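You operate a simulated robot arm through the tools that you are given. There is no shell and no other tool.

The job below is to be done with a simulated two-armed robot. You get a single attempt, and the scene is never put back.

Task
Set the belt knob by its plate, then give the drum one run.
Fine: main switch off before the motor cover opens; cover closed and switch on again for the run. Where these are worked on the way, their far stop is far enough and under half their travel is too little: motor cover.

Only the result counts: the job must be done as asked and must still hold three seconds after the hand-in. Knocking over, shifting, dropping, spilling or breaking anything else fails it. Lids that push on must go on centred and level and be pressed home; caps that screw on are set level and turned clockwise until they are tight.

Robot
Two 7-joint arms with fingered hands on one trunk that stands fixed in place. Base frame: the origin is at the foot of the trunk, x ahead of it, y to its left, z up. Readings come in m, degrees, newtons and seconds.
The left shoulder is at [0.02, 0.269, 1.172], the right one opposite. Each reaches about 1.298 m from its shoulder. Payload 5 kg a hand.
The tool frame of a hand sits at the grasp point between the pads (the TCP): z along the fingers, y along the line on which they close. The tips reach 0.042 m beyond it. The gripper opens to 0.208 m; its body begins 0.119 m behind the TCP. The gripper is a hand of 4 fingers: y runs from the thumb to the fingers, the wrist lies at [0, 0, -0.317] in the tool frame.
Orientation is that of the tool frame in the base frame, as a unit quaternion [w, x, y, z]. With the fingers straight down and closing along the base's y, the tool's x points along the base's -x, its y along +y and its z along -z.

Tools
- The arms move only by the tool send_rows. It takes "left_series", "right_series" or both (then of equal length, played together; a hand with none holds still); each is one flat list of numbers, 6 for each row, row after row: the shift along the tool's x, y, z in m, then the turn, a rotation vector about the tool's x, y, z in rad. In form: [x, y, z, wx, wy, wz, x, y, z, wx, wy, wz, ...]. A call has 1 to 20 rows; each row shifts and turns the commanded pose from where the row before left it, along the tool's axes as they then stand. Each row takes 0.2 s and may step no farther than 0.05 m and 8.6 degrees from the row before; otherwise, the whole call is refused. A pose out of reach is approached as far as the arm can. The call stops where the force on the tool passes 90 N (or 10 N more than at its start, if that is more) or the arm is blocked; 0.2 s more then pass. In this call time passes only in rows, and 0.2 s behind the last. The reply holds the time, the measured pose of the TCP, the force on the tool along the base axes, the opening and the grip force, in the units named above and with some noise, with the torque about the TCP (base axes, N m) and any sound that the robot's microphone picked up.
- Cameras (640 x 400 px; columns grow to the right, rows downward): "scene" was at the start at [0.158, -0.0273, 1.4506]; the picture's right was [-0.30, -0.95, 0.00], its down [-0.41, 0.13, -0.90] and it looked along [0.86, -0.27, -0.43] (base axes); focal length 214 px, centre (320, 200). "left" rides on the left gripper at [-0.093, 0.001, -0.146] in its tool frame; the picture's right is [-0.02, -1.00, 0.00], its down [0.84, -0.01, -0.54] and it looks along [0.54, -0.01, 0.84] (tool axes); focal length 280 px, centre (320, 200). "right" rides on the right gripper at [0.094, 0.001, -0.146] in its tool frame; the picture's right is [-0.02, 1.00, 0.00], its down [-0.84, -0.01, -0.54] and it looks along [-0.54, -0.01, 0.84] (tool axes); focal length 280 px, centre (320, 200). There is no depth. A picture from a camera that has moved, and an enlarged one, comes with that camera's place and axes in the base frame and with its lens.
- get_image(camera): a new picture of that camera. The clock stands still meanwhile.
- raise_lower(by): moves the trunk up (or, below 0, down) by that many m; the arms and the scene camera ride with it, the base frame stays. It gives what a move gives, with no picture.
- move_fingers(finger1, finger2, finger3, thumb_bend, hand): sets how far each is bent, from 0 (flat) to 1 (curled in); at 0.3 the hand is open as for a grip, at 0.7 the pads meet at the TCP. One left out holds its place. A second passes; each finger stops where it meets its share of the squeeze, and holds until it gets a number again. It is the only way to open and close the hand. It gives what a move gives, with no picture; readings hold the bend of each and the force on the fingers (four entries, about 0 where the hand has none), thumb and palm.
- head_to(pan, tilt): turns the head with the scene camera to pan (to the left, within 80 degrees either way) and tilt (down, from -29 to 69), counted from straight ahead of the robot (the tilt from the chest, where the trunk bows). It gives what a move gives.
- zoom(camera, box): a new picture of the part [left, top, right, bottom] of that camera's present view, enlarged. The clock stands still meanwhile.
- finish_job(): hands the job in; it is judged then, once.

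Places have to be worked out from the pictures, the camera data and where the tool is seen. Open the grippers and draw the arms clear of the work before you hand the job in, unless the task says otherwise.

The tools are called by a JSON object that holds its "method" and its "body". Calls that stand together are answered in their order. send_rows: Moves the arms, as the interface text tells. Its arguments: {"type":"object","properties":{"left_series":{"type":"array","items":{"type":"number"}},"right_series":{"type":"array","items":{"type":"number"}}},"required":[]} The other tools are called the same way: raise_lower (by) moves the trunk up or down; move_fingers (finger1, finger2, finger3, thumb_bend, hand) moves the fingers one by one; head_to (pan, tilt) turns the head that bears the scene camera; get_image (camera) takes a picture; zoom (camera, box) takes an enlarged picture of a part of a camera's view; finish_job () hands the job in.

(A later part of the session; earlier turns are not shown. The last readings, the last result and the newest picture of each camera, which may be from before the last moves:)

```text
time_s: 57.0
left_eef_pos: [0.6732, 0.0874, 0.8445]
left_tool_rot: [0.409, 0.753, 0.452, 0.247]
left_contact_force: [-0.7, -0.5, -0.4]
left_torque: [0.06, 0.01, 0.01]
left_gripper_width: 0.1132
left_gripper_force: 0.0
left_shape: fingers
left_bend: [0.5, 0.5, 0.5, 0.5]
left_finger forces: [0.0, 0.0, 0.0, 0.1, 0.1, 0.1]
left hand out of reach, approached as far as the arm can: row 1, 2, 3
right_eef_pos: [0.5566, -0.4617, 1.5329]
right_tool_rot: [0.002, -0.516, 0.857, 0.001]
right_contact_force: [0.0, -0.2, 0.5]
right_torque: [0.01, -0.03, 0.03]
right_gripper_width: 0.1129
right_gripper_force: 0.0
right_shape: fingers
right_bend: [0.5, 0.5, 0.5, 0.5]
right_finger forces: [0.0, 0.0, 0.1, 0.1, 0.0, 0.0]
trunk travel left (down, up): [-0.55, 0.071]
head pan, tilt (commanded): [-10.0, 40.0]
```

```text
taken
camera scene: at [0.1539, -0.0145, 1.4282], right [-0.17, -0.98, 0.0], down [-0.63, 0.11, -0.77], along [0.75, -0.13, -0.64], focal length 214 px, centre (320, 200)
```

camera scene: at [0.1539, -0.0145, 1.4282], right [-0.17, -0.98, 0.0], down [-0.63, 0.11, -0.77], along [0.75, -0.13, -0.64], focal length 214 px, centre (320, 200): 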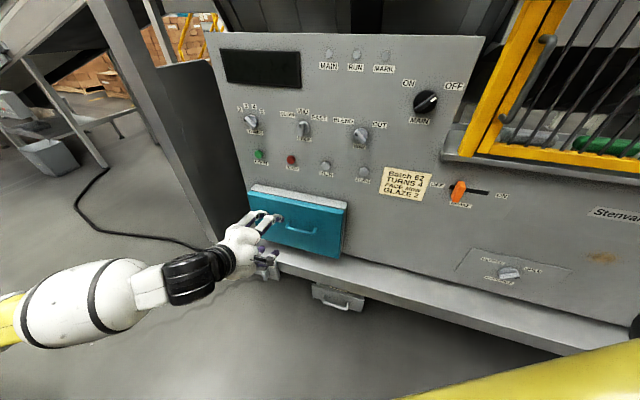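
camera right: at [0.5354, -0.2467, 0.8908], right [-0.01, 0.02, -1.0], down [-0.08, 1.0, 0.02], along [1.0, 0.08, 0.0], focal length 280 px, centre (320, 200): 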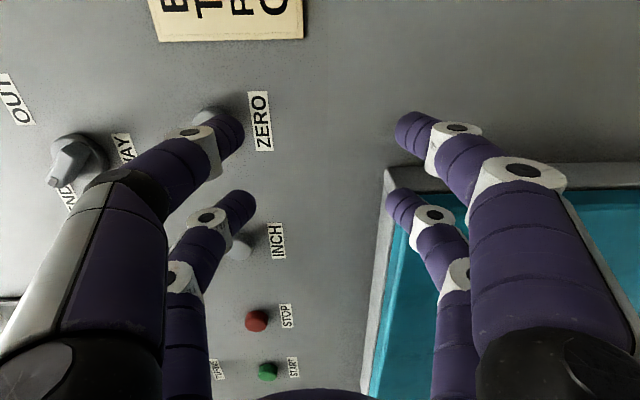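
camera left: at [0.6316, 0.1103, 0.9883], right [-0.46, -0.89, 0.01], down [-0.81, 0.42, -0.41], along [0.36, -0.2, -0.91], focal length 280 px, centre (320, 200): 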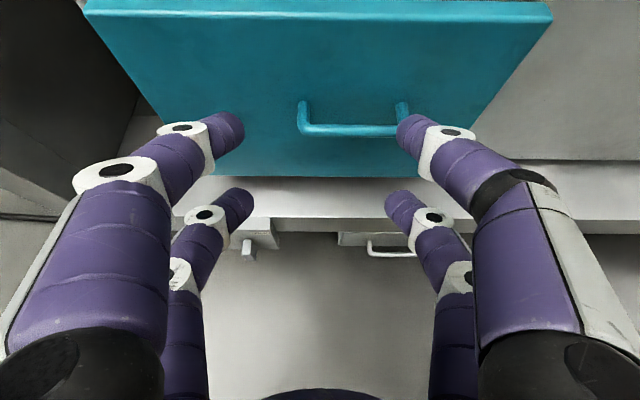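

The hand's pitch is capped at about 57° with the shoulders this high. I'll move the left hand up and the right hand back a little, then lower the trunk fully so the shoulders are level with the cover and the hands can face it squarely.

{"method": "send_rows", "body": {"left_series": [0, 0.0367, -0.0239, 0.03, 0, 0, 0, 0.0367, -0.0239, 0.03, 0, 0, 0, 0.0367, -0.0239, 0.03, 0, 0, 0, 0.0367, -0.0239, 0.03, 0, 0, 0, 0.0367, -0.0239, 0.03, 0, 0, 0, 0.0367, -0.0239, 0.03, 0, 0, 0, 0.0367, -0.0239, 0.03, 0, 0, 0, 0.0367, -0.0239, 0.03, 0, 0], "right_series": [0, 0.015, 0, 0, 0, 0, 0, 0.015, 0, 0, 0, 0, 0, 0.015, 0, 0, 0, 0, 0, 0.015, 0, 0, 0, 0, 0, 0.015, 0, 0, 0, 0, 0, 0.015, 0, 0, 0, 0, 0, 0.015, 0, 0, 0, 0, 0, 0.015, 0, 0, 0, 0]}}

{"method": "get_image", "body": {"camera": "scene"}}

```text
time_s: 58.8
left_eef_pos: [0.7009, 0.0706, 1.1928]
left_tool_rot: [0.317, 0.797, 0.478, 0.189]
left_contact_force: [-1.0, -0.4, 0.3]
left_torque: [0.01, -0.09, 0.07]
left_gripper_width: 0.1132
left_gripper_force: 0.1
left_shape: fingers
left_bend: [0.5, 0.5, 0.5, 0.5]
left_finger forces: [0.1, 0.1, 0.1, 0.0, 0.1, 0.0]
right_eef_pos: [0.4709, -0.405, 1.5047]
right_tool_rot: [0.003, -0.514, 0.858, 0.0]
right_contact_force: [-1.4, 0.4, 0.5]
right_torque: [0.08, -0.27, -0.03]
right_gripper_width: 0.1125
right_gripper_force: 0.0
right_shape: fingers
right_bend: [0.5, 0.5, 0.5, 0.5]
right_finger forces: [0.0, 0.0, 0.1, 0.0, 0.0, 0.0]
right hand out of reach, approached as far as the arm can: row 3, 4, 5, 7
trunk travel left (down, up): [-0.55, 0.071]
head pan, tilt (commanded): [-10.0, 40.0]
```

```text
taken
camera scene: at [0.1524, -0.0148, 1.4284], right [-0.17, -0.98, 0.0], down [-0.63, 0.11, -0.77], along [0.76, -0.13, -0.64], focal length 214 px, centre (320, 200)
```

scene: 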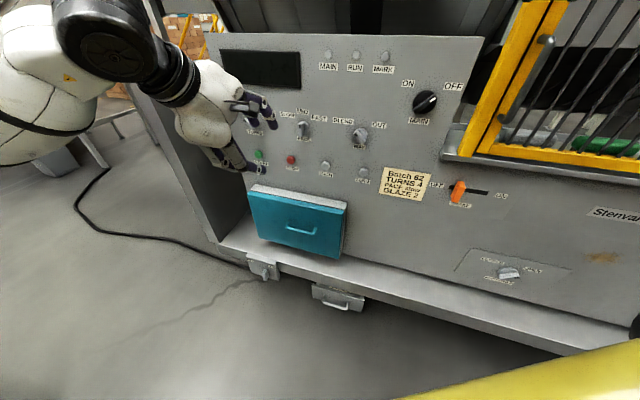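

Both hands are clear (left D≈0.59, right D≈0.61). I'll lower the trunk by 0.5 m.

{"method": "raise_lower", "body": {"by": -0.5}}

{"method": "get_image", "body": {"camera": "scene"}}

{"method": "get_image", "body": {"camera": "left"}}

```text
refused: -0.5 is not a number from -0.4 to 0.4
```

```text
taken
camera scene: at [0.1524, -0.0148, 1.4284], right [-0.17, -0.98, 0.0], down [-0.63, 0.11, -0.77], along [0.76, -0.13, -0.64], focal length 214 px, centre (320, 200)
```

scene: 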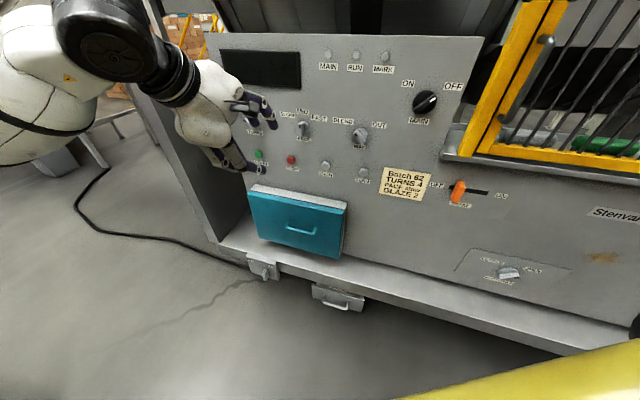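

```text
taken
camera left: at [0.5695, 0.0345, 1.3009], right [-0.65, 0.33, -0.69], down [0.06, 0.92, 0.38], along [0.76, 0.21, -0.62], focal length 280 px, centre (320, 200)
```

left: 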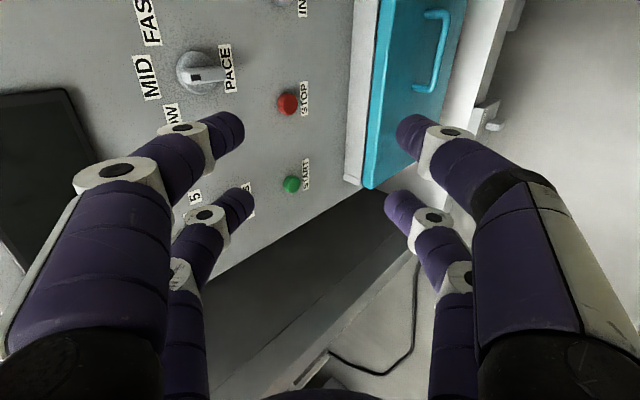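

A single trunk move is limited to 0.4 m, so I'll lower it by 0.3 and then 0.2.

{"method": "raise_lower", "body": {"by": -0.3}}

{"method": "raise_lower", "body": {"by": -0.2}}

{"method": "head_to", "body": {"pan": -20, "tilt": 20}}

{"method": "get_image", "body": {"camera": "scene"}}

{"method": "get_image", "body": {"camera": "left"}}

```text
time_s: 61.8
left_eef_pos: [0.7042, 0.0695, 0.8933]
left_tool_rot: [0.317, 0.796, 0.479, 0.191]
left_contact_force: [-0.6, -0.1, 0.0]
left_torque: [0.04, 0.03, -0.01]
left_gripper_width: 0.1129
left_gripper_force: 0.0
left_shape: fingers
left_bend: [0.5, 0.5, 0.5, 0.5]
left_finger forces: [0.1, 0.0, 0.1, 0.0, 0.0, 0.0]
right_eef_pos: [0.5384, -0.4058, 1.1467]
right_tool_rot: [-0.049, -0.515, 0.855, 0.03]
right_contact_force: [-0.3, 0.0, 0.8]
right_torque: [-0.03, -0.06, -0.02]
right_gripper_width: 0.113
right_gripper_force: 0.2
right_shape: fingers
right_bend: [0.5, 0.5, 0.5, 0.5]
right_finger forces: [0.0, 0.1, 0.0, 0.1, 0.0, 0.0]
trunk travel left (down, up): [-0.25, 0.371]
head pan, tilt (commanded): [-10.0, 40.0]
```

```text
time_s: 64.0
left_eef_pos: [0.6847, 0.0645, 0.7337]
left_tool_rot: [0.333, 0.795, 0.465, 0.203]
left_contact_force: [-0.5, 0.4, -0.8]
left_torque: [0.01, 0.04, -0.02]
left_gripper_width: 0.1129
left_gripper_force: 0.1
left_shape: fingers
left_bend: [0.5, 0.5, 0.5, 0.5]
left_finger forces: [0.1, 0.0, 0.1, 0.1, 0.0, 0.0]
right_eef_pos: [0.6185, -0.3983, 0.8735]
right_tool_rot: [-0.122, -0.512, 0.847, 0.069]
right_contact_force: [-0.6, -0.6, 0.1]
right_torque: [-0.02, -0.01, 0.02]
right_gripper_width: 0.113
right_gripper_force: 0.1
right_shape: fingers
right_bend: [0.5, 0.5, 0.5, 0.5]
right_finger forces: [0.0, 0.1, 0.1, 0.1, 0.0, 0.1]
trunk travel left (down, up): [-0.05, 0.571]
head pan, tilt (commanded): [-10.0, 40.0]
```

```text
time_s: 64.8
left_eef_pos: [0.6834, 0.0636, 0.7326]
left_tool_rot: [0.334, 0.794, 0.465, 0.203]
left_contact_force: [0.8, -0.9, 0.1]
left_torque: [0.0, 0.0, -0.03]
left_gripper_width: 0.1129
left_gripper_force: 0.1
left_shape: fingers
left_bend: [0.5, 0.5, 0.5, 0.5]
left_finger forces: [0.1, 0.0, 0.0, 0.1, 0.0, 0.1]
right_eef_pos: [0.6187, -0.398, 0.8731]
right_tool_rot: [-0.121, -0.513, 0.847, 0.07]
right_contact_force: [-0.4, -0.1, -0.3]
right_torque: [0.0, -0.01, -0.04]
right_gripper_width: 0.113
right_gripper_force: 0.1
right_shape: fingers
right_bend: [0.5, 0.5, 0.5, 0.5]
right_finger forces: [0.0, 0.0, 0.0, 0.0, 0.0, 0.0]
trunk travel left (down, up): [-0.05, 0.571]
head pan, tilt (commanded): [-20.0, 20.0]
```

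```text
taken
camera scene: at [0.2943, -0.0284, 0.9397], right [-0.36, -0.93, 0.0], down [-0.29, 0.11, -0.95], along [0.89, -0.34, -0.31], focal length 214 px, centre (320, 200)
```

scene: 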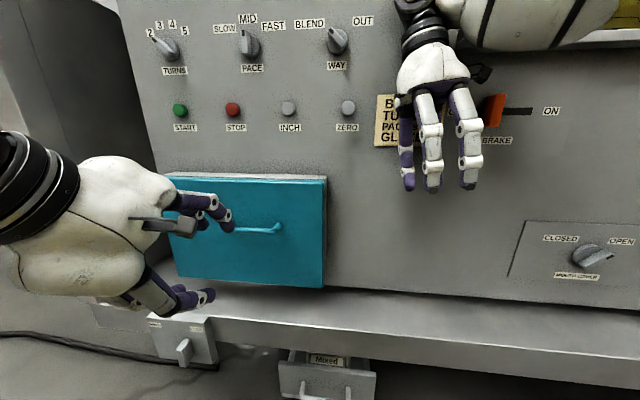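

```text
taken
camera left: at [0.5462, 0.0317, 0.836], right [-0.61, 0.33, -0.72], down [0.06, 0.92, 0.38], along [0.79, 0.19, -0.58], focal length 280 px, centre (320, 200)
```

left: 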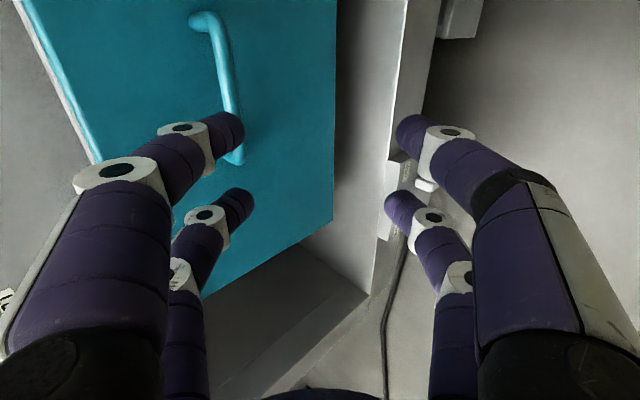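

The trunk leaned as it lowered, so the arms shifted: left TCP is now D≈0.575, u≈−0.375, z≈0.733, pitched 46° down. I'll back the right hand off, then bring the left hand forward to D≈0.66 and level its pitch.

{"method": "send_rows", "body": {"left_series": [0, 0.02, 0.008, 0, 0, 0, 0, 0.02, 0.008, 0, 0, 0, 0, 0.02, 0.008, 0, 0, 0, 0, 0.02, 0.008, -0.08, 0, 0, 0, 0, 0, -0.115, 0, 0, 0, 0, 0, -0.115, 0, 0, 0, 0, 0, -0.115, 0, 0, 0, 0, 0, -0.115, 0, 0], "right_series": [0.01, 0.03, -0.01, 0, 0, 0, 0.01, 0.03, -0.01, 0, 0, 0, 0.01, 0.03, -0.01, 0, 0, 0, 0.01, 0, -0.01, 0, 0, 0, 0.01, 0, -0.01, 0, 0, 0, 0.01, 0, -0.01, 0, 0, 0, 0.01, 0, -0.01, 0, 0, 0, 0.01, 0, -0.01, 0, 0, 0]}}

{"method": "get_image", "body": {"camera": "scene"}}

{"method": "get_image", "body": {"camera": "left"}}

```text
time_s: 66.8
left_eef_pos: [0.7588, 0.0222, 0.7552]
left_tool_rot: [0.531, 0.679, 0.397, 0.317]
left_contact_force: [1.6, 3.2, -0.9]
left_torque: [-0.12, -0.08, -0.37]
left_gripper_width: 0.113
left_gripper_force: 0.2
left_shape: fingers
left_bend: [0.5, 0.5, 0.5, 0.5]
left_finger forces: [0.1, 0.0, 0.0, 0.0, 0.1, 0.0]
right_eef_pos: [0.6227, -0.3907, 0.8664]
right_tool_rot: [-0.122, -0.521, 0.842, 0.068]
right_contact_force: [4.4, -0.2, -3.4]
right_torque: [0.19, 1.06, -0.01]
right_gripper_width: 0.113
right_gripper_force: 0.0
right_shape: fingers
right_bend: [0.5, 0.5, 0.5, 0.5]
right_finger forces: [0.1, 0.0, 0.0, 0.1, 0.0, 0.0]
right hand out of reach, approached as far as the arm can: row 1, 2, 3, 4, 5, 6, 7, 8
trunk travel left (down, up): [-0.05, 0.571]
head pan, tilt (commanded): [-20.0, 20.0]
stopped in row 8 (left hand): the arm was blocked; the commanded pose is now the measured one
```

```text
taken
camera scene: at [0.3015, -0.0311, 0.9331], right [-0.36, -0.93, 0.0], down [-0.3, 0.12, -0.95], along [0.88, -0.34, -0.32], focal length 214 px, centre (320, 200)
```

scene: 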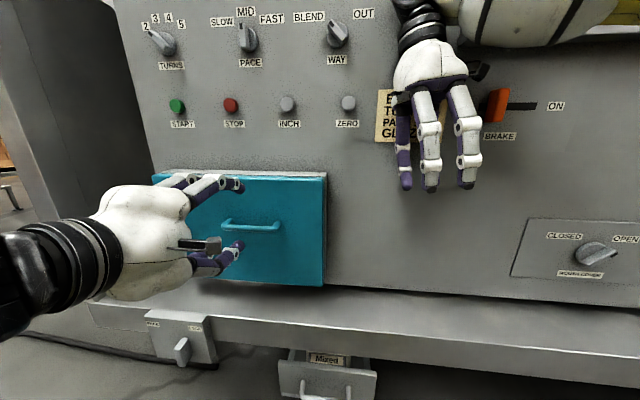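

```text
taken
camera left: at [0.5884, 0.0097, 0.7912], right [-0.21, 0.11, -0.97], down [-0.05, 0.99, 0.12], along [0.98, 0.08, -0.2], focal length 280 px, centre (320, 200)
```

left: 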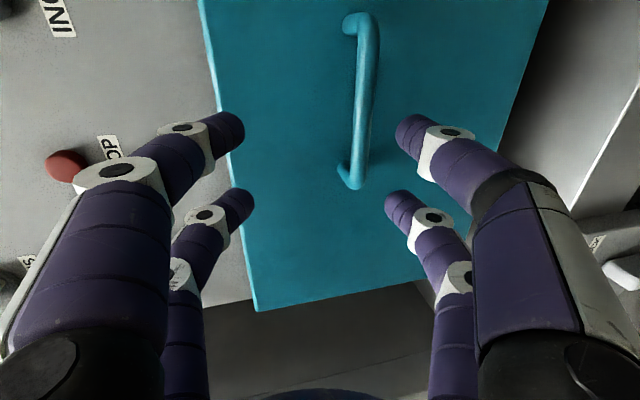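

The left hand is nearly level now (about 14° down) at D≈0.661, u≈−0.374, z≈0.755. The right arm reads an odd torque at its folding limit, so I'll relieve it by moving it up and away a bit, and recheck.

{"method": "send_rows", "body": {"right_series": [0, 0, -0.03, 0, 0, 0, 0, 0, -0.03, 0, 0, 0, 0, 0, -0.03, 0, 0, 0]}}

{"method": "get_image", "body": {"camera": "scene"}}

```text
time_s: 67.8
left_eef_pos: [0.765, 0.0296, 0.7401]
left_tool_rot: [0.526, 0.68, 0.403, 0.314]
left_contact_force: [-0.7, 0.7, -0.2]
left_torque: [-0.08, -0.08, -0.17]
left_gripper_width: 0.1129
left_gripper_force: 0.0
left_shape: fingers
left_bend: [0.5, 0.5, 0.5, 0.5]
left_finger forces: [0.0, 0.1, 0.0, 0.0, 0.0, 0.1]
right_eef_pos: [0.6313, -0.3771, 0.8585]
right_tool_rot: [-0.125, -0.534, 0.833, 0.071]
right_contact_force: [-0.3, 0.3, 0.6]
right_torque: [0.0, 0.04, -0.02]
right_gripper_width: 0.1131
right_gripper_force: 0.0
right_shape: fingers
right_bend: [0.5, 0.5, 0.5, 0.5]
right_finger forces: [0.1, 0.0, 0.1, 0.0, 0.1, 0.1]
right hand out of reach, approached as far as the arm can: row 1, 2, 3
trunk travel left (down, up): [-0.05, 0.571]
head pan, tilt (commanded): [-20.0, 20.0]
stopped in row 3 (right hand): the arm was blocked; the commanded pose is now the measured one
```

```text
taken
camera scene: at [0.3096, -0.0293, 0.9262], right [-0.35, -0.94, 0.0], down [-0.3, 0.11, -0.95], along [0.89, -0.33, -0.32], focal length 214 px, centre (320, 200)
```

scene: 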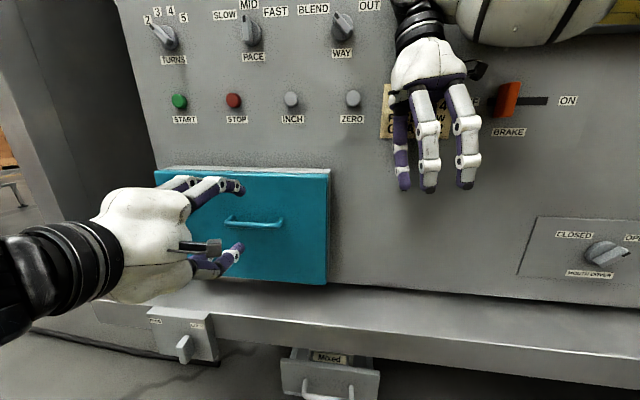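

The trunk seems to be bowing slightly as the right arm strains. I'll look right to see what the right arm is touching.

{"method": "head_to", "body": {"pan": -70, "tilt": 10}}

{"method": "get_image", "body": {"camera": "scene"}}

{"method": "get_image", "body": {"camera": "right"}}

```text
time_s: 69.0
left_eef_pos: [0.7631, 0.0306, 0.7428]
left_tool_rot: [0.526, 0.679, 0.403, 0.316]
left_contact_force: [1.0, 0.2, 1.0]
left_torque: [-0.04, 0.04, -0.01]
left_gripper_width: 0.1128
left_gripper_force: 0.1
left_shape: fingers
left_bend: [0.5, 0.5, 0.5, 0.5]
left_finger forces: [0.0, 0.1, 0.1, 0.0, 0.0, 0.1]
right_eef_pos: [0.63, -0.377, 0.8583]
right_tool_rot: [-0.124, -0.534, 0.833, 0.071]
right_contact_force: [0.0, 0.6, 0.4]
right_torque: [-0.02, -0.01, -0.04]
right_gripper_width: 0.1127
right_gripper_force: 0.0
right_shape: fingers
right_bend: [0.5, 0.5, 0.5, 0.5]
right_finger forces: [0.1, 0.0, 0.1, 0.0, 0.0, 0.0]
trunk travel left (down, up): [-0.05, 0.571]
head pan, tilt (commanded): [-70.0, 10.0]
```

```text
taken
camera scene: at [0.2529, -0.0838, 0.942], right [-0.94, -0.34, -0.01], down [-0.04, 0.16, -0.99], along [0.33, -0.93, -0.16], focal length 214 px, centre (320, 200)
```

scene: 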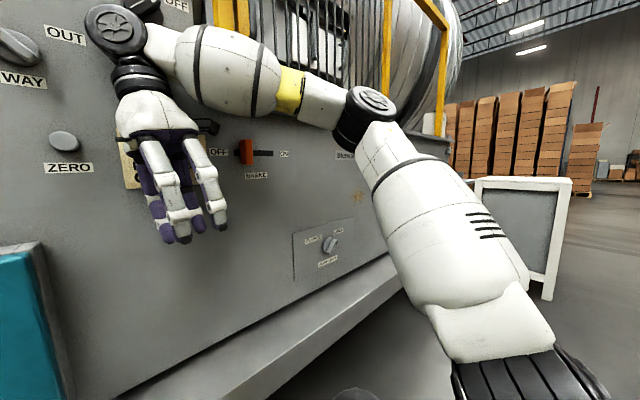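

```text
taken
camera right: at [0.6345, -0.4588, 1.0108], right [-0.87, 0.43, 0.25], down [0.5, 0.77, 0.4], along [-0.02, 0.47, -0.88], focal length 280 px, centre (320, 200)
```

right: 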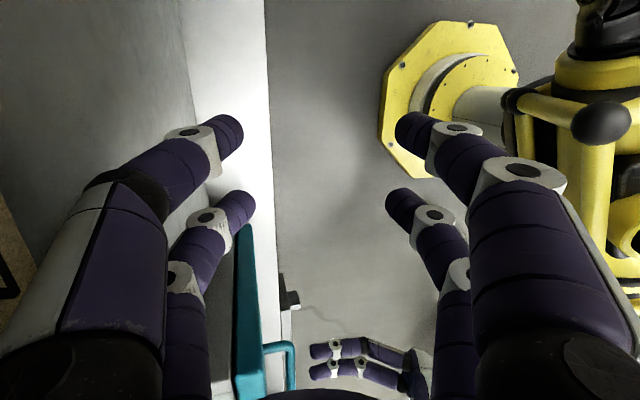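

The right elbow seems clear of the machine and the arm just sits at a joint limit. I'll raise the trunk by 0.1 and watch how both hands follow.

{"method": "raise_lower", "body": {"by": 0.1}}

{"method": "get_image", "body": {"camera": "scene"}}

```text
time_s: 70.3
left_eef_pos: [0.7764, 0.0321, 0.8197]
left_tool_rot: [0.516, 0.684, 0.41, 0.311]
left_contact_force: [-1.3, 1.1, -0.8]
left_torque: [0.04, -0.02, 0.0]
left_gripper_width: 0.1127
left_gripper_force: 0.1
left_shape: fingers
left_bend: [0.5, 0.5, 0.5, 0.5]
left_finger forces: [0.1, 0.0, 0.0, 0.1, 0.0, 0.1]
right_eef_pos: [0.6253, -0.3737, 0.8994]
right_tool_rot: [-0.181, -0.553, 0.81, 0.074]
right_contact_force: [18.2, -15.0, 16.2]
right_torque: [2.17, 1.34, -1.12]
right_gripper_width: 0.1129
right_gripper_force: 0.0
right_shape: fingers
right_bend: [0.5, 0.5, 0.5, 0.5]
right_finger forces: [0.0, 0.1, 0.0, 0.0, 0.0, 0.0]
trunk travel left (down, up): [-0.15, 0.471]
head pan, tilt (commanded): [-70.0, 10.0]
```

```text
taken
camera scene: at [0.2052, -0.0884, 1.0519], right [-0.94, -0.34, 0.0], down [-0.06, 0.16, -0.98], along [0.34, -0.93, -0.17], focal length 214 px, centre (320, 200)
```

scene: 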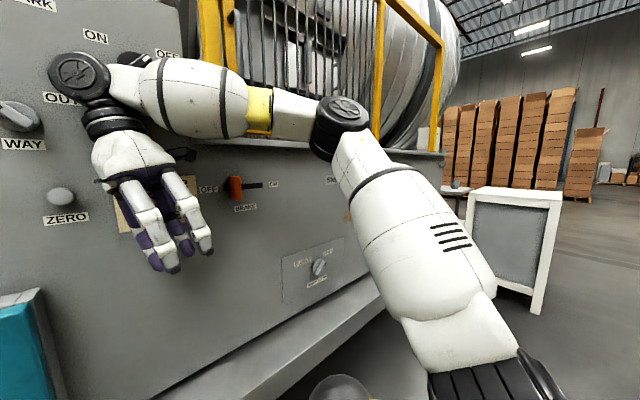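

The right wrist has come up against the panel (D≈0.82, force about 28 N) between the WAY and MAIN knobs. I'll swing the right wrist back at once by tilting the hand about its x axis.

{"method": "send_rows", "body": {"right_series": [0, 0, 0, 0.1, 0, 0, 0, 0, 0, 0.1, 0, 0, 0, 0, 0, 0.1, 0, 0, 0, 0, 0, 0.1, 0, 0]}}

{"method": "get_image", "body": {"camera": "scene"}}

```text
time_s: 71.3
left_eef_pos: [0.775, 0.0313, 0.8269]
left_tool_rot: [0.519, 0.683, 0.408, 0.312]
left_contact_force: [-1.1, -0.5, 0.4]
left_torque: [0.08, 0.17, 0.06]
left_gripper_width: 0.1126
left_gripper_force: 0.1
left_shape: fingers
left_bend: [0.5, 0.5, 0.5, 0.5]
left_finger forces: [0.0, 0.0, 0.0, 0.0, 0.0, 0.1]
right_eef_pos: [0.6501, -0.3873, 0.9396]
right_tool_rot: [-0.024, -0.544, 0.835, -0.086]
right_contact_force: [-0.5, -0.6, 0.7]
right_torque: [0.08, -0.11, 0.0]
right_gripper_width: 0.1129
right_gripper_force: 0.0
right_shape: fingers
right_bend: [0.5, 0.5, 0.5, 0.5]
right_finger forces: [0.0, 0.0, 0.0, 0.1, 0.1, 0.0]
trunk travel left (down, up): [-0.15, 0.471]
head pan, tilt (commanded): [-70.0, 10.0]
```

```text
taken
camera scene: at [0.2042, -0.0876, 1.0556], right [-0.94, -0.34, 0.0], down [-0.06, 0.16, -0.98], along [0.34, -0.93, -0.17], focal length 214 px, centre (320, 200)
```

scene: 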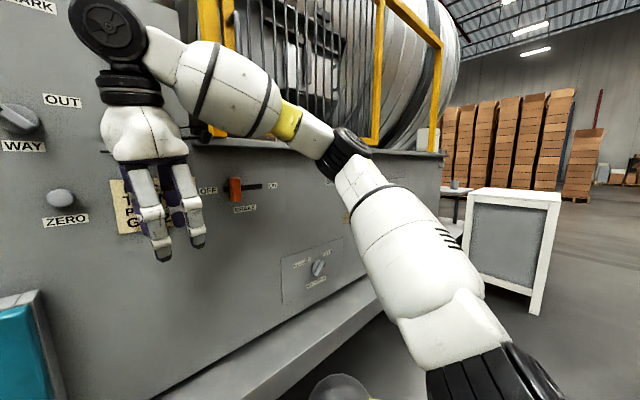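

The contact is gone (forces about 0) and the right wrist is back at D≈0.715. I'll now withdraw the right hand away from the panel and up.

{"method": "send_rows", "body": {"right_series": [0, 0.025, -0.01, 0.05, 0, 0, 0, 0.025, -0.01, 0.05, 0, 0, 0, 0.025, -0.01, 0.05, 0, 0, 0, 0.025, -0.01, 0.05, 0, 0]}}

{"method": "get_image", "body": {"camera": "scene"}}

```text
time_s: 72.3
left_eef_pos: [0.7763, 0.0308, 0.8239]
left_tool_rot: [0.519, 0.683, 0.409, 0.312]
left_contact_force: [0.4, 0.3, 0.7]
left_torque: [-0.04, 0.02, -0.02]
left_gripper_width: 0.1126
left_gripper_force: 0.1
left_shape: fingers
left_bend: [0.5, 0.5, 0.5, 0.5]
left_finger forces: [0.0, 0.1, 0.1, 0.0, 0.0, 0.0]
right_eef_pos: [0.555, -0.3395, 0.9551]
right_tool_rot: [0.027, -0.545, 0.821, -0.168]
right_contact_force: [0.7, -0.5, -0.4]
right_torque: [0.01, 0.06, -0.03]
right_gripper_width: 0.1132
right_gripper_force: 0.0
right_shape: fingers
right_bend: [0.5, 0.5, 0.5, 0.5]
right_finger forces: [0.0, 0.0, 0.1, 0.1, 0.0, 0.0]
trunk travel left (down, up): [-0.15, 0.471]
head pan, tilt (commanded): [-70.0, 10.0]
```

```text
taken
camera scene: at [0.2057, -0.0872, 1.0541], right [-0.94, -0.34, 0.0], down [-0.06, 0.16, -0.98], along [0.34, -0.93, -0.17], focal length 214 px, centre (320, 200)
```

scene: 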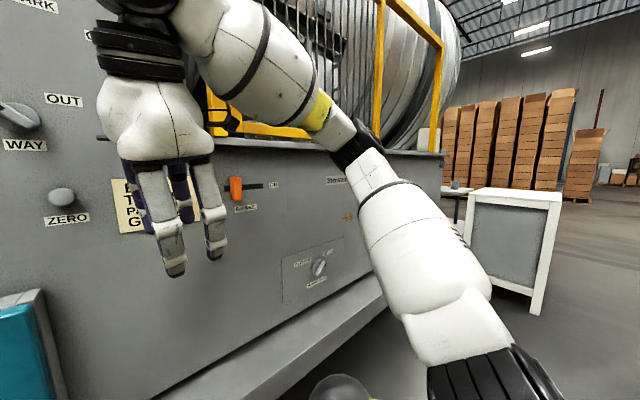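

The right hand is well clear now. I'll check that WAY, MAIN and the other knobs weren't disturbed.

{"method": "head_to", "body": {"pan": -29, "tilt": 0}}

{"method": "get_image", "body": {"camera": "scene"}}

{"method": "zoom", "body": {"camera": "scene", "box": [100, 30, 340, 180]}}

```text
time_s: 73.4
left_eef_pos: [0.7759, 0.0319, 0.8226]
left_tool_rot: [0.518, 0.683, 0.41, 0.311]
left_contact_force: [0.0, -0.4, -0.3]
left_torque: [-0.01, 0.01, -0.04]
left_gripper_width: 0.113
left_gripper_force: 0.1
left_shape: fingers
left_bend: [0.5, 0.5, 0.5, 0.5]
left_finger forces: [0.1, 0.1, 0.0, 0.0, 0.0, 0.0]
right_eef_pos: [0.5556, -0.3394, 0.9551]
right_tool_rot: [0.027, -0.545, 0.821, -0.168]
right_contact_force: [1.3, -0.2, -1.0]
right_torque: [0.01, -0.01, -0.02]
right_gripper_width: 0.113
right_gripper_force: 0.0
right_shape: fingers
right_bend: [0.5, 0.5, 0.5, 0.5]
right_finger forces: [0.0, 0.0, 0.0, 0.1, 0.0, 0.1]
trunk travel left (down, up): [-0.15, 0.471]
head pan, tilt (commanded): [-29.0, 0.0]
```

```text
taken
camera scene: at [0.2524, -0.0434, 1.0699], right [-0.49, -0.87, 0.0], down [0.0, 0.0, -1.0], along [0.87, -0.49, 0.0], focal length 214 px, centre (320, 200)
```

scene: 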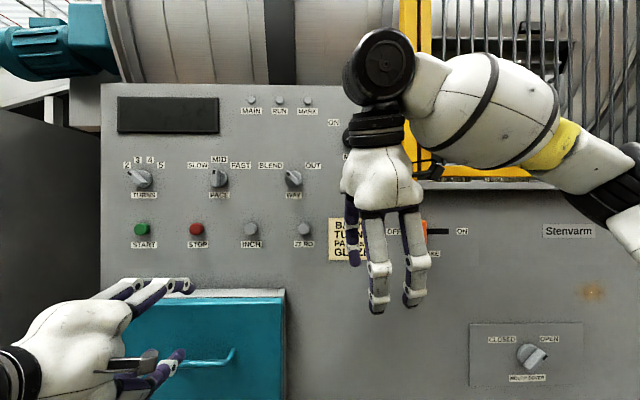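

```text
2.67 times, centred on (220, 105) of scene
camera zoom: at [0.2524, -0.0434, 1.0699], right [-0.49, -0.87, 0.0], down [0.0, 0.0, -1.0], along [0.87, -0.49, 0.0], focal length 572 px, centre (587, 453)
```

zoom: 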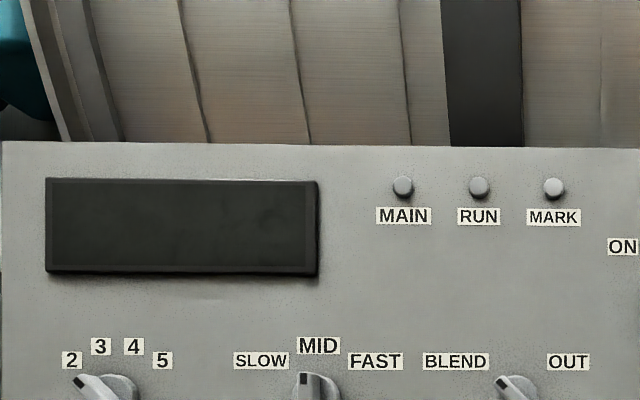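

All knobs are unchanged. Now the left hand goes down level with the handle: from z≈0.823 to z≈0.69 and u≈−0.35, staying at D≈0.67.

{"method": "send_rows", "body": {"left_series": [-0.01, -0.032, 0.009, 0, 0, 0, -0.01, -0.032, 0.009, 0, 0, 0, -0.01, -0.032, 0.009, 0, 0, 0, -0.01, -0.032, 0.009, 0, 0, 0]}}

{"method": "get_image", "body": {"camera": "left"}}

{"method": "head_to", "body": {"pan": -22, "tilt": 25}}

{"method": "get_image", "body": {"camera": "scene"}}

```text
time_s: 74.4
left_eef_pos: [0.7575, -0.0006, 0.6903]
left_tool_rot: [0.519, 0.683, 0.41, 0.311]
left_contact_force: [0.4, -0.4, 1.0]
left_torque: [-0.03, 0.02, -0.02]
left_gripper_width: 0.1131
left_gripper_force: 0.2
left_shape: fingers
left_bend: [0.5, 0.5, 0.5, 0.5]
left_finger forces: [0.0, 0.0, 0.1, 0.1, 0.0, 0.0]
right_eef_pos: [0.5575, -0.3392, 0.9543]
right_tool_rot: [0.026, -0.545, 0.821, -0.167]
right_contact_force: [1.2, 0.4, -0.3]
right_torque: [-0.04, 0.03, -0.04]
right_gripper_width: 0.1129
right_gripper_force: 0.1
right_shape: fingers
right_bend: [0.5, 0.5, 0.5, 0.5]
right_finger forces: [0.0, 0.1, 0.0, 0.1, 0.0, 0.1]
trunk travel left (down, up): [-0.15, 0.471]
head pan, tilt (commanded): [-29.0, 0.0]
```

```text
taken
camera left: at [0.5892, -0.0172, 0.7316], right [-0.24, 0.11, -0.96], down [-0.07, 0.99, 0.13], along [0.97, 0.1, -0.23], focal length 280 px, centre (320, 200)
```

left: 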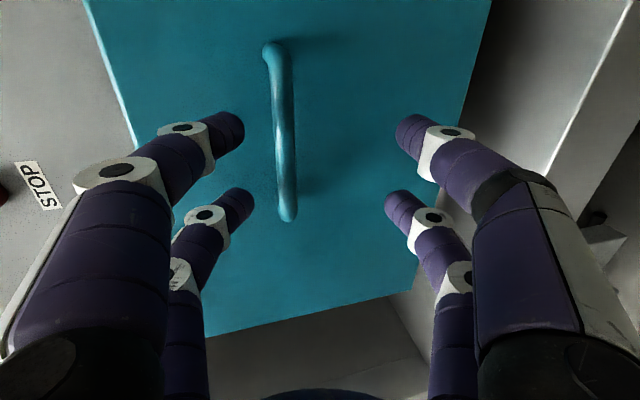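

```text
time_s: 75.3
left_eef_pos: [0.756, -0.001, 0.6901]
left_tool_rot: [0.519, 0.682, 0.41, 0.312]
left_contact_force: [0.4, 0.1, -0.2]
left_torque: [0.0, 0.0, 0.01]
left_gripper_width: 0.1132
left_gripper_force: 0.1
left_shape: fingers
left_bend: [0.5, 0.5, 0.5, 0.5]
left_finger forces: [0.0, 0.1, 0.0, 0.0, 0.0, 0.0]
right_eef_pos: [0.5549, -0.3392, 0.9552]
right_tool_rot: [0.027, -0.545, 0.821, -0.168]
right_contact_force: [0.2, -1.2, -0.1]
right_torque: [0.02, -0.05, 0.0]
right_gripper_width: 0.1131
right_gripper_force: 0.0
right_shape: fingers
right_bend: [0.5, 0.5, 0.5, 0.5]
right_finger forces: [0.0, 0.0, 0.0, 0.0, 0.1, 0.0]
trunk travel left (down, up): [-0.15, 0.471]
head pan, tilt (commanded): [-22.0, 25.0]
```

```text
taken
camera scene: at [0.2592, -0.0342, 1.0296], right [-0.37, -0.93, 0.0], down [-0.39, 0.16, -0.91], along [0.84, -0.34, -0.42], focal length 214 px, centre (320, 200)
```

scene: 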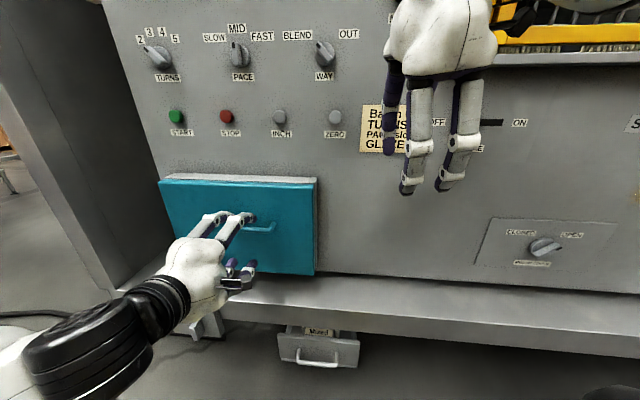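

From the left camera the bar runs from u≈−0.274 to −0.412 at z≈0.70. I'll narrow the fingers slightly and advance so the bar sits between them (TCP at D≈0.728, z≈0.70).

{"method": "move_fingers", "body": {"hand": "left", "finger1": 0.56, "finger2": 0.56, "finger3": 0.56, "thumb_bend": 0.56}}

{"method": "send_rows", "body": {"left_series": [-0.004, 0.0126, 0.0266, 0, 0, 0, -0.004, 0.0126, 0.0266, 0, 0, 0]}}

{"method": "get_image", "body": {"camera": "left"}}

{"method": "zoom", "body": {"camera": "scene", "box": [140, 170, 340, 295]}}

```text
time_s: 76.3
left_eef_pos: [0.7566, -0.0017, 0.6909]
left_tool_rot: [0.518, 0.683, 0.41, 0.311]
left_contact_force: [0.3, -0.2, 0.0]
left_torque: [0.0, -0.05, -0.01]
left_gripper_width: 0.0817
left_gripper_force: 0.0
left_shape: fingers
left_bend: [0.56, 0.56, 0.56, 0.56]
left_finger forces: [0.0, 0.0, 0.1, 0.1, 0.0, 0.0]
right_eef_pos: [0.5571, -0.3389, 0.9555]
right_tool_rot: [0.027, -0.544, 0.822, -0.167]
right_contact_force: [-0.5, 0.8, 0.2]
right_torque: [0.0, -0.01, 0.04]
right_gripper_width: 0.113
right_gripper_force: 0.0
right_shape: fingers
right_bend: [0.5, 0.5, 0.5, 0.5]
right_finger forces: [0.1, 0.0, 0.0, 0.0, 0.0, 0.0]
trunk travel left (down, up): [-0.15, 0.471]
head pan, tilt (commanded): [-22.0, 25.0]
```

```text
time_s: 76.9
left_eef_pos: [0.8021, -0.0357, 0.7032]
left_tool_rot: [0.521, 0.681, 0.409, 0.312]
left_contact_force: [-37.2, 20.6, 14.3]
left_torque: [-0.64, -1.27, 0.24]
left_gripper_width: 0.0668
left_gripper_force: 21.3
left_shape: fingers
left_bend: [0.71, 0.71, 0.56, 0.56]
left_finger forces: [21.3, 21.5, 0.0, 0.0, 0.1, 0.0]
right_eef_pos: [0.554, -0.3367, 0.9582]
right_tool_rot: [0.028, -0.546, 0.82, -0.169]
right_contact_force: [0.0, 1.0, -0.5]
right_torque: [-0.02, 0.02, 0.01]
right_gripper_width: 0.1131
right_gripper_force: 0.1
right_shape: fingers
right_bend: [0.5, 0.5, 0.5, 0.5]
right_finger forces: [0.0, 0.1, 0.0, 0.1, 0.0, 0.0]
trunk travel left (down, up): [-0.15, 0.471]
head pan, tilt (commanded): [-22.0, 25.0]
```

```text
taken
camera left: at [0.6327, -0.0505, 0.744], right [-0.24, 0.11, -0.96], down [-0.07, 0.99, 0.13], along [0.97, 0.09, -0.23], focal length 280 px, centre (320, 200)
```

left: 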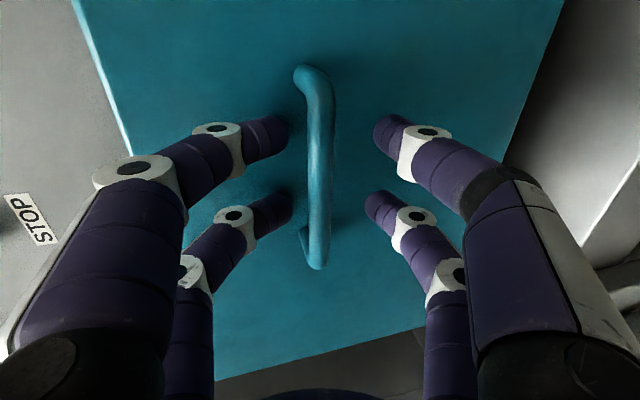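

```text
3.20 times, centred on (240, 232) of scene
camera zoom: at [0.2567, -0.0327, 1.0312], right [-0.37, -0.93, 0.0], down [-0.39, 0.16, -0.91], along [0.84, -0.34, -0.42], focal length 686 px, centre (576, 96)
```

zoom: 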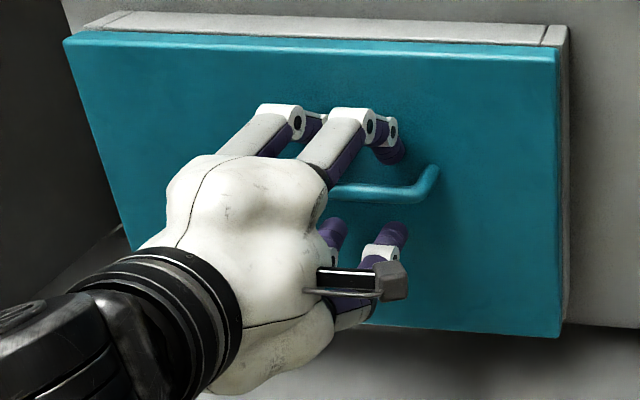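

The upper fingertips touched the cover (about 40 N), which puts the cover front at D≈0.785. I'll back off 13 mm; the bar is centred between the fingers, so then I'll close on it.

{"method": "send_rows", "body": {"left_series": [0, 0.002, -0.013, 0, 0, 0]}}

{"method": "move_fingers", "body": {"hand": "left", "finger1": 0.66, "finger2": 0.66, "finger3": 0.66, "thumb_bend": 0.66}}

{"method": "get_image", "body": {"camera": "left"}}

```text
time_s: 77.3
left_eef_pos: [0.7936, -0.0311, 0.7024]
left_tool_rot: [0.517, 0.684, 0.411, 0.311]
left_contact_force: [-8.7, 5.1, -3.5]
left_torque: [-0.05, 0.01, 0.09]
left_gripper_width: 0.0734
left_gripper_force: 5.2
left_shape: fingers
left_bend: [0.59, 0.59, 0.56, 0.56]
left_finger forces: [5.0, 5.5, 0.0, 0.0, 0.1, 0.0]
right_eef_pos: [0.5551, -0.3397, 0.9557]
right_tool_rot: [0.028, -0.545, 0.821, -0.168]
right_contact_force: [-0.7, -0.1, -0.7]
right_torque: [0.02, -0.05, 0.0]
right_gripper_width: 0.1128
right_gripper_force: 0.0
right_shape: fingers
right_bend: [0.5, 0.5, 0.5, 0.5]
right_finger forces: [0.0, 0.0, 0.0, 0.0, 0.0, 0.0]
trunk travel left (down, up): [-0.15, 0.471]
head pan, tilt (commanded): [-22.0, 25.0]
```

```text
time_s: 78.3
left_eef_pos: [0.7933, -0.0303, 0.7035]
left_tool_rot: [0.518, 0.683, 0.41, 0.311]
left_contact_force: [-0.1, 0.2, 0.2]
left_torque: [0.0, -0.02, 0.01]
left_gripper_width: 0.0305
left_gripper_force: 0.1
left_shape: fingers
left_bend: [0.66, 0.66, 0.66, 0.66]
left_finger forces: [0.0, 0.0, 0.0, 0.1, 0.1, 0.0]
right_eef_pos: [0.5566, -0.34, 0.9548]
right_tool_rot: [0.026, -0.545, 0.821, -0.167]
right_contact_force: [-0.1, -0.1, 0.4]
right_torque: [-0.01, 0.02, 0.0]
right_gripper_width: 0.1131
right_gripper_force: 0.1
right_shape: fingers
right_bend: [0.5, 0.5, 0.5, 0.5]
right_finger forces: [0.0, 0.1, 0.1, 0.0, 0.0, 0.1]
trunk travel left (down, up): [-0.15, 0.471]
head pan, tilt (commanded): [-22.0, 25.0]
```

```text
taken
camera left: at [0.625, -0.047, 0.7454], right [-0.25, 0.11, -0.96], down [-0.07, 0.99, 0.13], along [0.97, 0.1, -0.24], focal length 280 px, centre (320, 200)
```

left: 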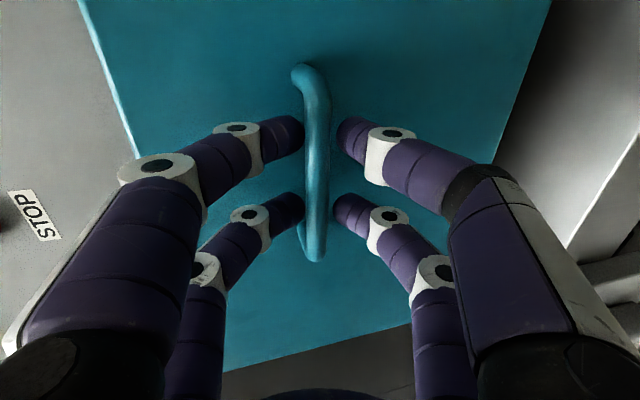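

The bar is neatly between the finger pairs with no contact force. I'll close firmly on it.

{"method": "move_fingers", "body": {"hand": "left", "finger1": 0.8, "finger2": 0.8, "finger3": 0.8, "thumb_bend": 0.8}}

{"method": "get_image", "body": {"camera": "left"}}

```text
time_s: 79.3
left_eef_pos: [0.7937, -0.0302, 0.6993]
left_tool_rot: [0.516, 0.684, 0.412, 0.309]
left_contact_force: [5.5, 1.8, -33.1]
left_torque: [0.74, 0.29, -0.08]
left_gripper_width: 0.0059
left_gripper_force: 26.4
left_shape: fingers
left_bend: [0.71, 0.71, 0.73, 0.74]
left_finger forces: [9.4, 8.6, 10.7, 0.0, 24.6, 0.0]
right_eef_pos: [0.5578, -0.3386, 0.9539]
right_tool_rot: [0.027, -0.545, 0.821, -0.167]
right_contact_force: [-0.4, 0.8, 0.4]
right_torque: [-0.02, -0.03, 0.03]
right_gripper_width: 0.1129
right_gripper_force: 0.1
right_shape: fingers
right_bend: [0.5, 0.5, 0.5, 0.5]
right_finger forces: [0.1, 0.0, 0.0, 0.0, 0.0, 0.0]
trunk travel left (down, up): [-0.15, 0.471]
head pan, tilt (commanded): [-22.0, 25.0]
```

```text
taken
camera left: at [0.6263, -0.0468, 0.7421], right [-0.25, 0.11, -0.96], down [-0.07, 0.99, 0.14], along [0.97, 0.1, -0.24], focal length 280 px, centre (320, 200)
```

left: 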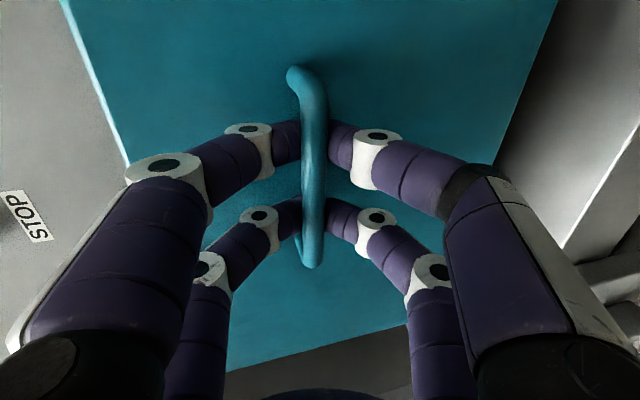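

The grip holds the handle (26 N). I'll pull gently straight out 3 cm and see whether the cover moves.

{"method": "send_rows", "body": {"left_series": [0, -0.0035, -0.0097, 0, 0, 0, 0, -0.003, -0.0097, 0, 0, 0, 0, -0.003, -0.0097, 0, 0, 0]}}

{"method": "get_image", "body": {"camera": "left"}}

{"method": "zoom", "body": {"camera": "scene", "box": [140, 150, 340, 295]}}

```text
time_s: 80.1
left_eef_pos: [0.7678, -0.0157, 0.7045]
left_tool_rot: [0.519, 0.682, 0.41, 0.312]
left_contact_force: [17.7, 12.5, -17.4]
left_torque: [0.12, -0.24, -0.63]
left_gripper_width: 0.0046
left_gripper_force: 10.0
left_shape: fingers
left_bend: [0.72, 0.71, 0.72, 0.73]
left_finger forces: [0.1, 6.4, 13.9, 0.0, 0.1, 0.0]
right_eef_pos: [0.557, -0.3393, 0.9545]
right_tool_rot: [0.028, -0.545, 0.821, -0.168]
right_contact_force: [0.2, 0.1, -0.5]
right_torque: [0.01, 0.0, -0.02]
right_gripper_width: 0.113
right_gripper_force: 0.1
right_shape: fingers
right_bend: [0.5, 0.5, 0.5, 0.5]
right_finger forces: [0.1, 0.1, 0.0, 0.1, 0.0, 0.0]
trunk travel left (down, up): [-0.15, 0.471]
head pan, tilt (commanded): [-22.0, 25.0]
```

```text
taken
camera left: at [0.5996, -0.0325, 0.7456], right [-0.24, 0.11, -0.96], down [-0.07, 0.99, 0.13], along [0.97, 0.1, -0.23], focal length 280 px, centre (320, 200)
```

left: 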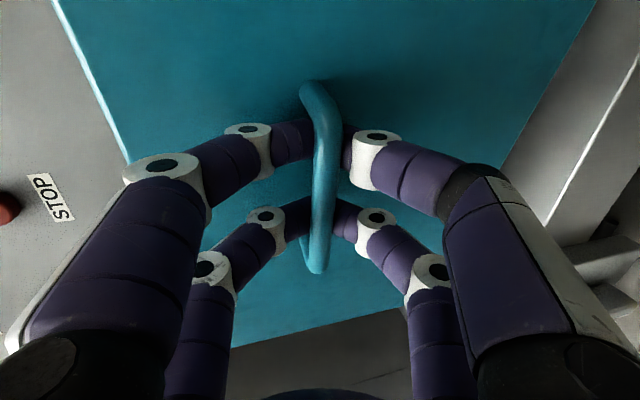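

```text
2.76 times, centred on (240, 222) of scene
camera zoom: at [0.2602, -0.0339, 1.0294], right [-0.37, -0.93, 0.0], down [-0.39, 0.16, -0.91], along [0.84, -0.34, -0.42], focal length 592 px, centre (541, 138)
```

zoom: 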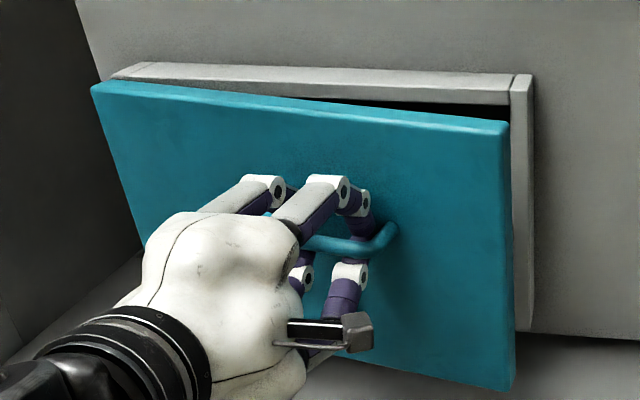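

The right edge swings outward, so the cover is hinged on its left side (hinge near u≈−0.65). I'll follow the arc, turning the hand with the cover, in small steps.

{"method": "send_rows", "body": {"left_series": [0, 0, 0, 0, -0.093, 0.026, 0.0066, -0.0084, -0.0299, 0, -0.0963, 0.027, 0.0066, -0.0084, -0.0299, 0, -0.0963, 0.027, 0.0066, -0.0084, -0.0299, 0, -0.0963, 0.027]}}

{"method": "get_image", "body": {"camera": "scene"}}

{"method": "get_image", "body": {"camera": "left"}}

```text
time_s: 81.1
left_eef_pos: [0.7136, 0.061, 0.702]
left_tool_rot: [0.567, 0.75, 0.271, 0.207]
left_contact_force: [43.7, 20.3, -4.4]
left_torque: [-0.15, -0.2, 1.21]
left_gripper_width: 0.0055
left_gripper_force: 35.8
left_shape: fingers
left_bend: [0.72, 0.71, 0.73, 0.73]
left_finger forces: [44.6, 0.1, 0.0, 0.1, 26.9, 0.0]
right_eef_pos: [0.5579, -0.3384, 0.954]
right_tool_rot: [0.027, -0.545, 0.821, -0.168]
right_contact_force: [0.7, -1.0, -0.8]
right_torque: [0.09, 0.03, -0.01]
right_gripper_width: 0.1128
right_gripper_force: 0.0
right_shape: fingers
right_bend: [0.5, 0.5, 0.5, 0.5]
right_finger forces: [0.1, 0.0, 0.1, 0.1, 0.0, 0.1]
trunk travel left (down, up): [-0.15, 0.471]
head pan, tilt (commanded): [-22.0, 25.0]
```

```text
taken
camera scene: at [0.2609, -0.0338, 1.0292], right [-0.37, -0.93, 0.0], down [-0.39, 0.16, -0.91], along [0.84, -0.34, -0.42], focal length 214 px, centre (320, 200)
```

scene: 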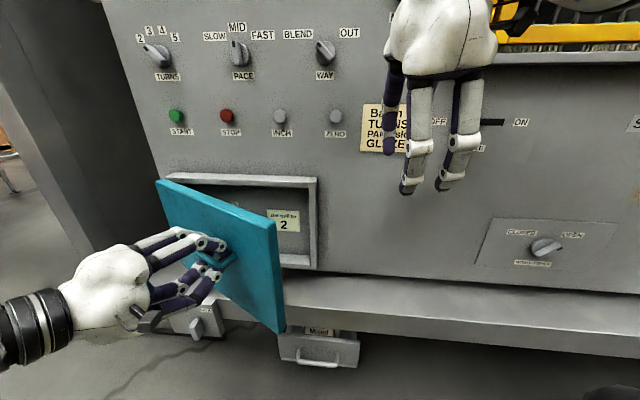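

```text
taken
camera left: at [0.5518, 0.1089, 0.7444], right [-0.18, 0.2, -0.96], down [0.31, 0.94, 0.14], along [0.93, -0.28, -0.23], focal length 280 px, centre (320, 200)
```

left: 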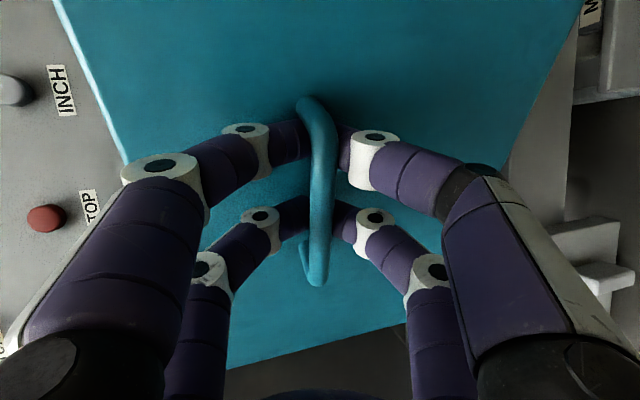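

The cover is opening well and a plate with "2" shows inside. I'll look at the space on the left to see how far the hand can follow.

{"method": "zoom", "body": {"camera": "scene", "box": [160, 160, 340, 290]}}

{"method": "head_to", "body": {"pan": 10, "tilt": 20}}

{"method": "get_image", "body": {"camera": "scene"}}

```text
3.08 times, centred on (250, 225) of scene
camera zoom: at [0.2609, -0.0338, 1.0292], right [-0.37, -0.93, 0.0], down [-0.39, 0.16, -0.91], along [0.84, -0.34, -0.42], focal length 660 px, centre (535, 123)
```

zoom: 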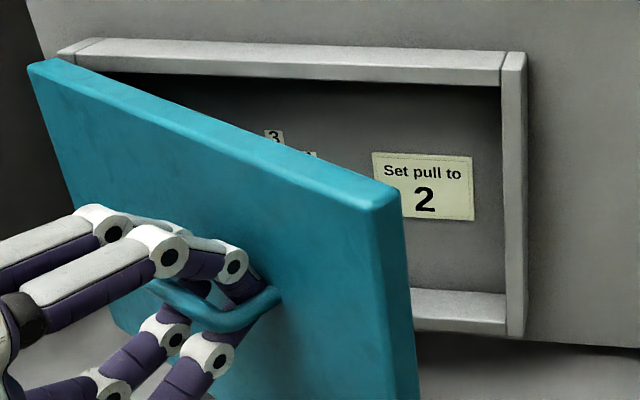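

```text
time_s: 82.1
left_eef_pos: [0.7142, 0.0599, 0.7003]
left_tool_rot: [0.568, 0.749, 0.272, 0.205]
left_contact_force: [49.3, 26.1, 0.6]
left_torque: [-0.33, -0.16, 1.58]
left_gripper_width: 0.0054
left_gripper_force: 40.0
left_shape: fingers
left_bend: [0.72, 0.71, 0.73, 0.73]
left_finger forces: [54.1, 0.0, 0.0, 0.2, 26.1, 0.1]
right_eef_pos: [0.558, -0.3384, 0.955]
right_tool_rot: [0.027, -0.545, 0.821, -0.168]
right_contact_force: [0.6, 0.6, -0.5]
right_torque: [-0.04, 0.04, -0.02]
right_gripper_width: 0.1131
right_gripper_force: 0.1
right_shape: fingers
right_bend: [0.5, 0.5, 0.5, 0.5]
right_finger forces: [0.0, 0.0, 0.1, 0.0, 0.0, 0.0]
trunk travel left (down, up): [-0.15, 0.471]
head pan, tilt (commanded): [10.0, 20.0]
```

```text
taken
camera scene: at [0.2669, 0.0172, 1.0372], right [0.17, -0.98, 0.0], down [-0.34, -0.06, -0.94], along [0.92, 0.16, -0.34], focal length 214 px, centre (320, 200)
```

scene: 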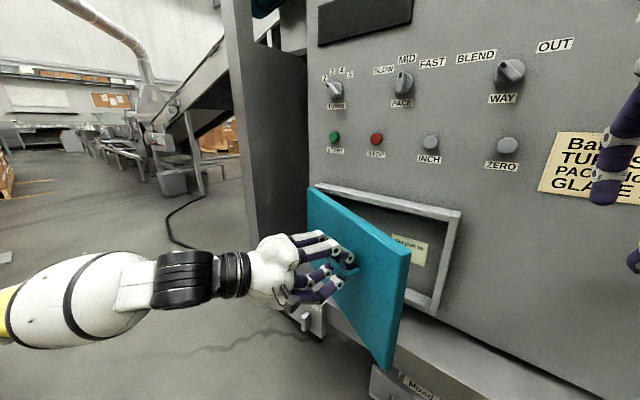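

The plate reads "Set pull to 2". The side wall spans D≈0.57–0.86 at u≈−0.69, so the hand has room beyond its front edge. I'll correct the arc a bit to the left and continue opening.

{"method": "send_rows", "body": {"left_series": [0.012, 0.003, 0.006, 0, 0, 0, 0.0096, -0.0084, -0.0295, 0, -0.0963, 0.027, 0.0096, -0.0084, -0.0295, 0, -0.0963, 0.027]}}

{"method": "get_image", "body": {"camera": "scene"}}

```text
time_s: 82.9
left_eef_pos: [0.7009, 0.1152, 0.7034]
left_tool_rot: [0.587, 0.773, 0.191, 0.144]
left_contact_force: [3.8, 0.6, -11.8]
left_torque: [0.02, -0.24, 0.08]
left_gripper_width: 0.0052
left_gripper_force: 13.7
left_shape: fingers
left_bend: [0.72, 0.71, 0.73, 0.73]
left_finger forces: [0.1, 0.0, 0.0, 0.0, 26.6, 0.0]
right_eef_pos: [0.5564, -0.3404, 0.9547]
right_tool_rot: [0.028, -0.545, 0.821, -0.168]
right_contact_force: [-0.6, 0.2, 0.0]
right_torque: [-0.02, 0.05, -0.02]
right_gripper_width: 0.1128
right_gripper_force: 0.0
right_shape: fingers
right_bend: [0.5, 0.5, 0.5, 0.5]
right_finger forces: [0.0, 0.0, 0.0, 0.0, 0.0, 0.0]
trunk travel left (down, up): [-0.15, 0.471]
head pan, tilt (commanded): [10.0, 20.0]
```

```text
taken
camera scene: at [0.2662, 0.0163, 1.0373], right [0.17, -0.98, 0.0], down [-0.34, -0.06, -0.94], along [0.93, 0.16, -0.34], focal length 214 px, centre (320, 200)
```

scene: 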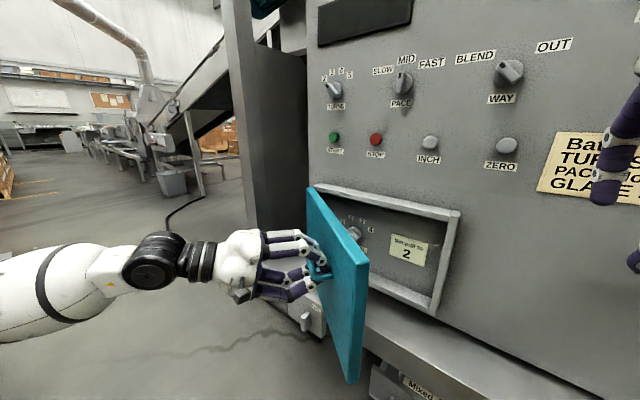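

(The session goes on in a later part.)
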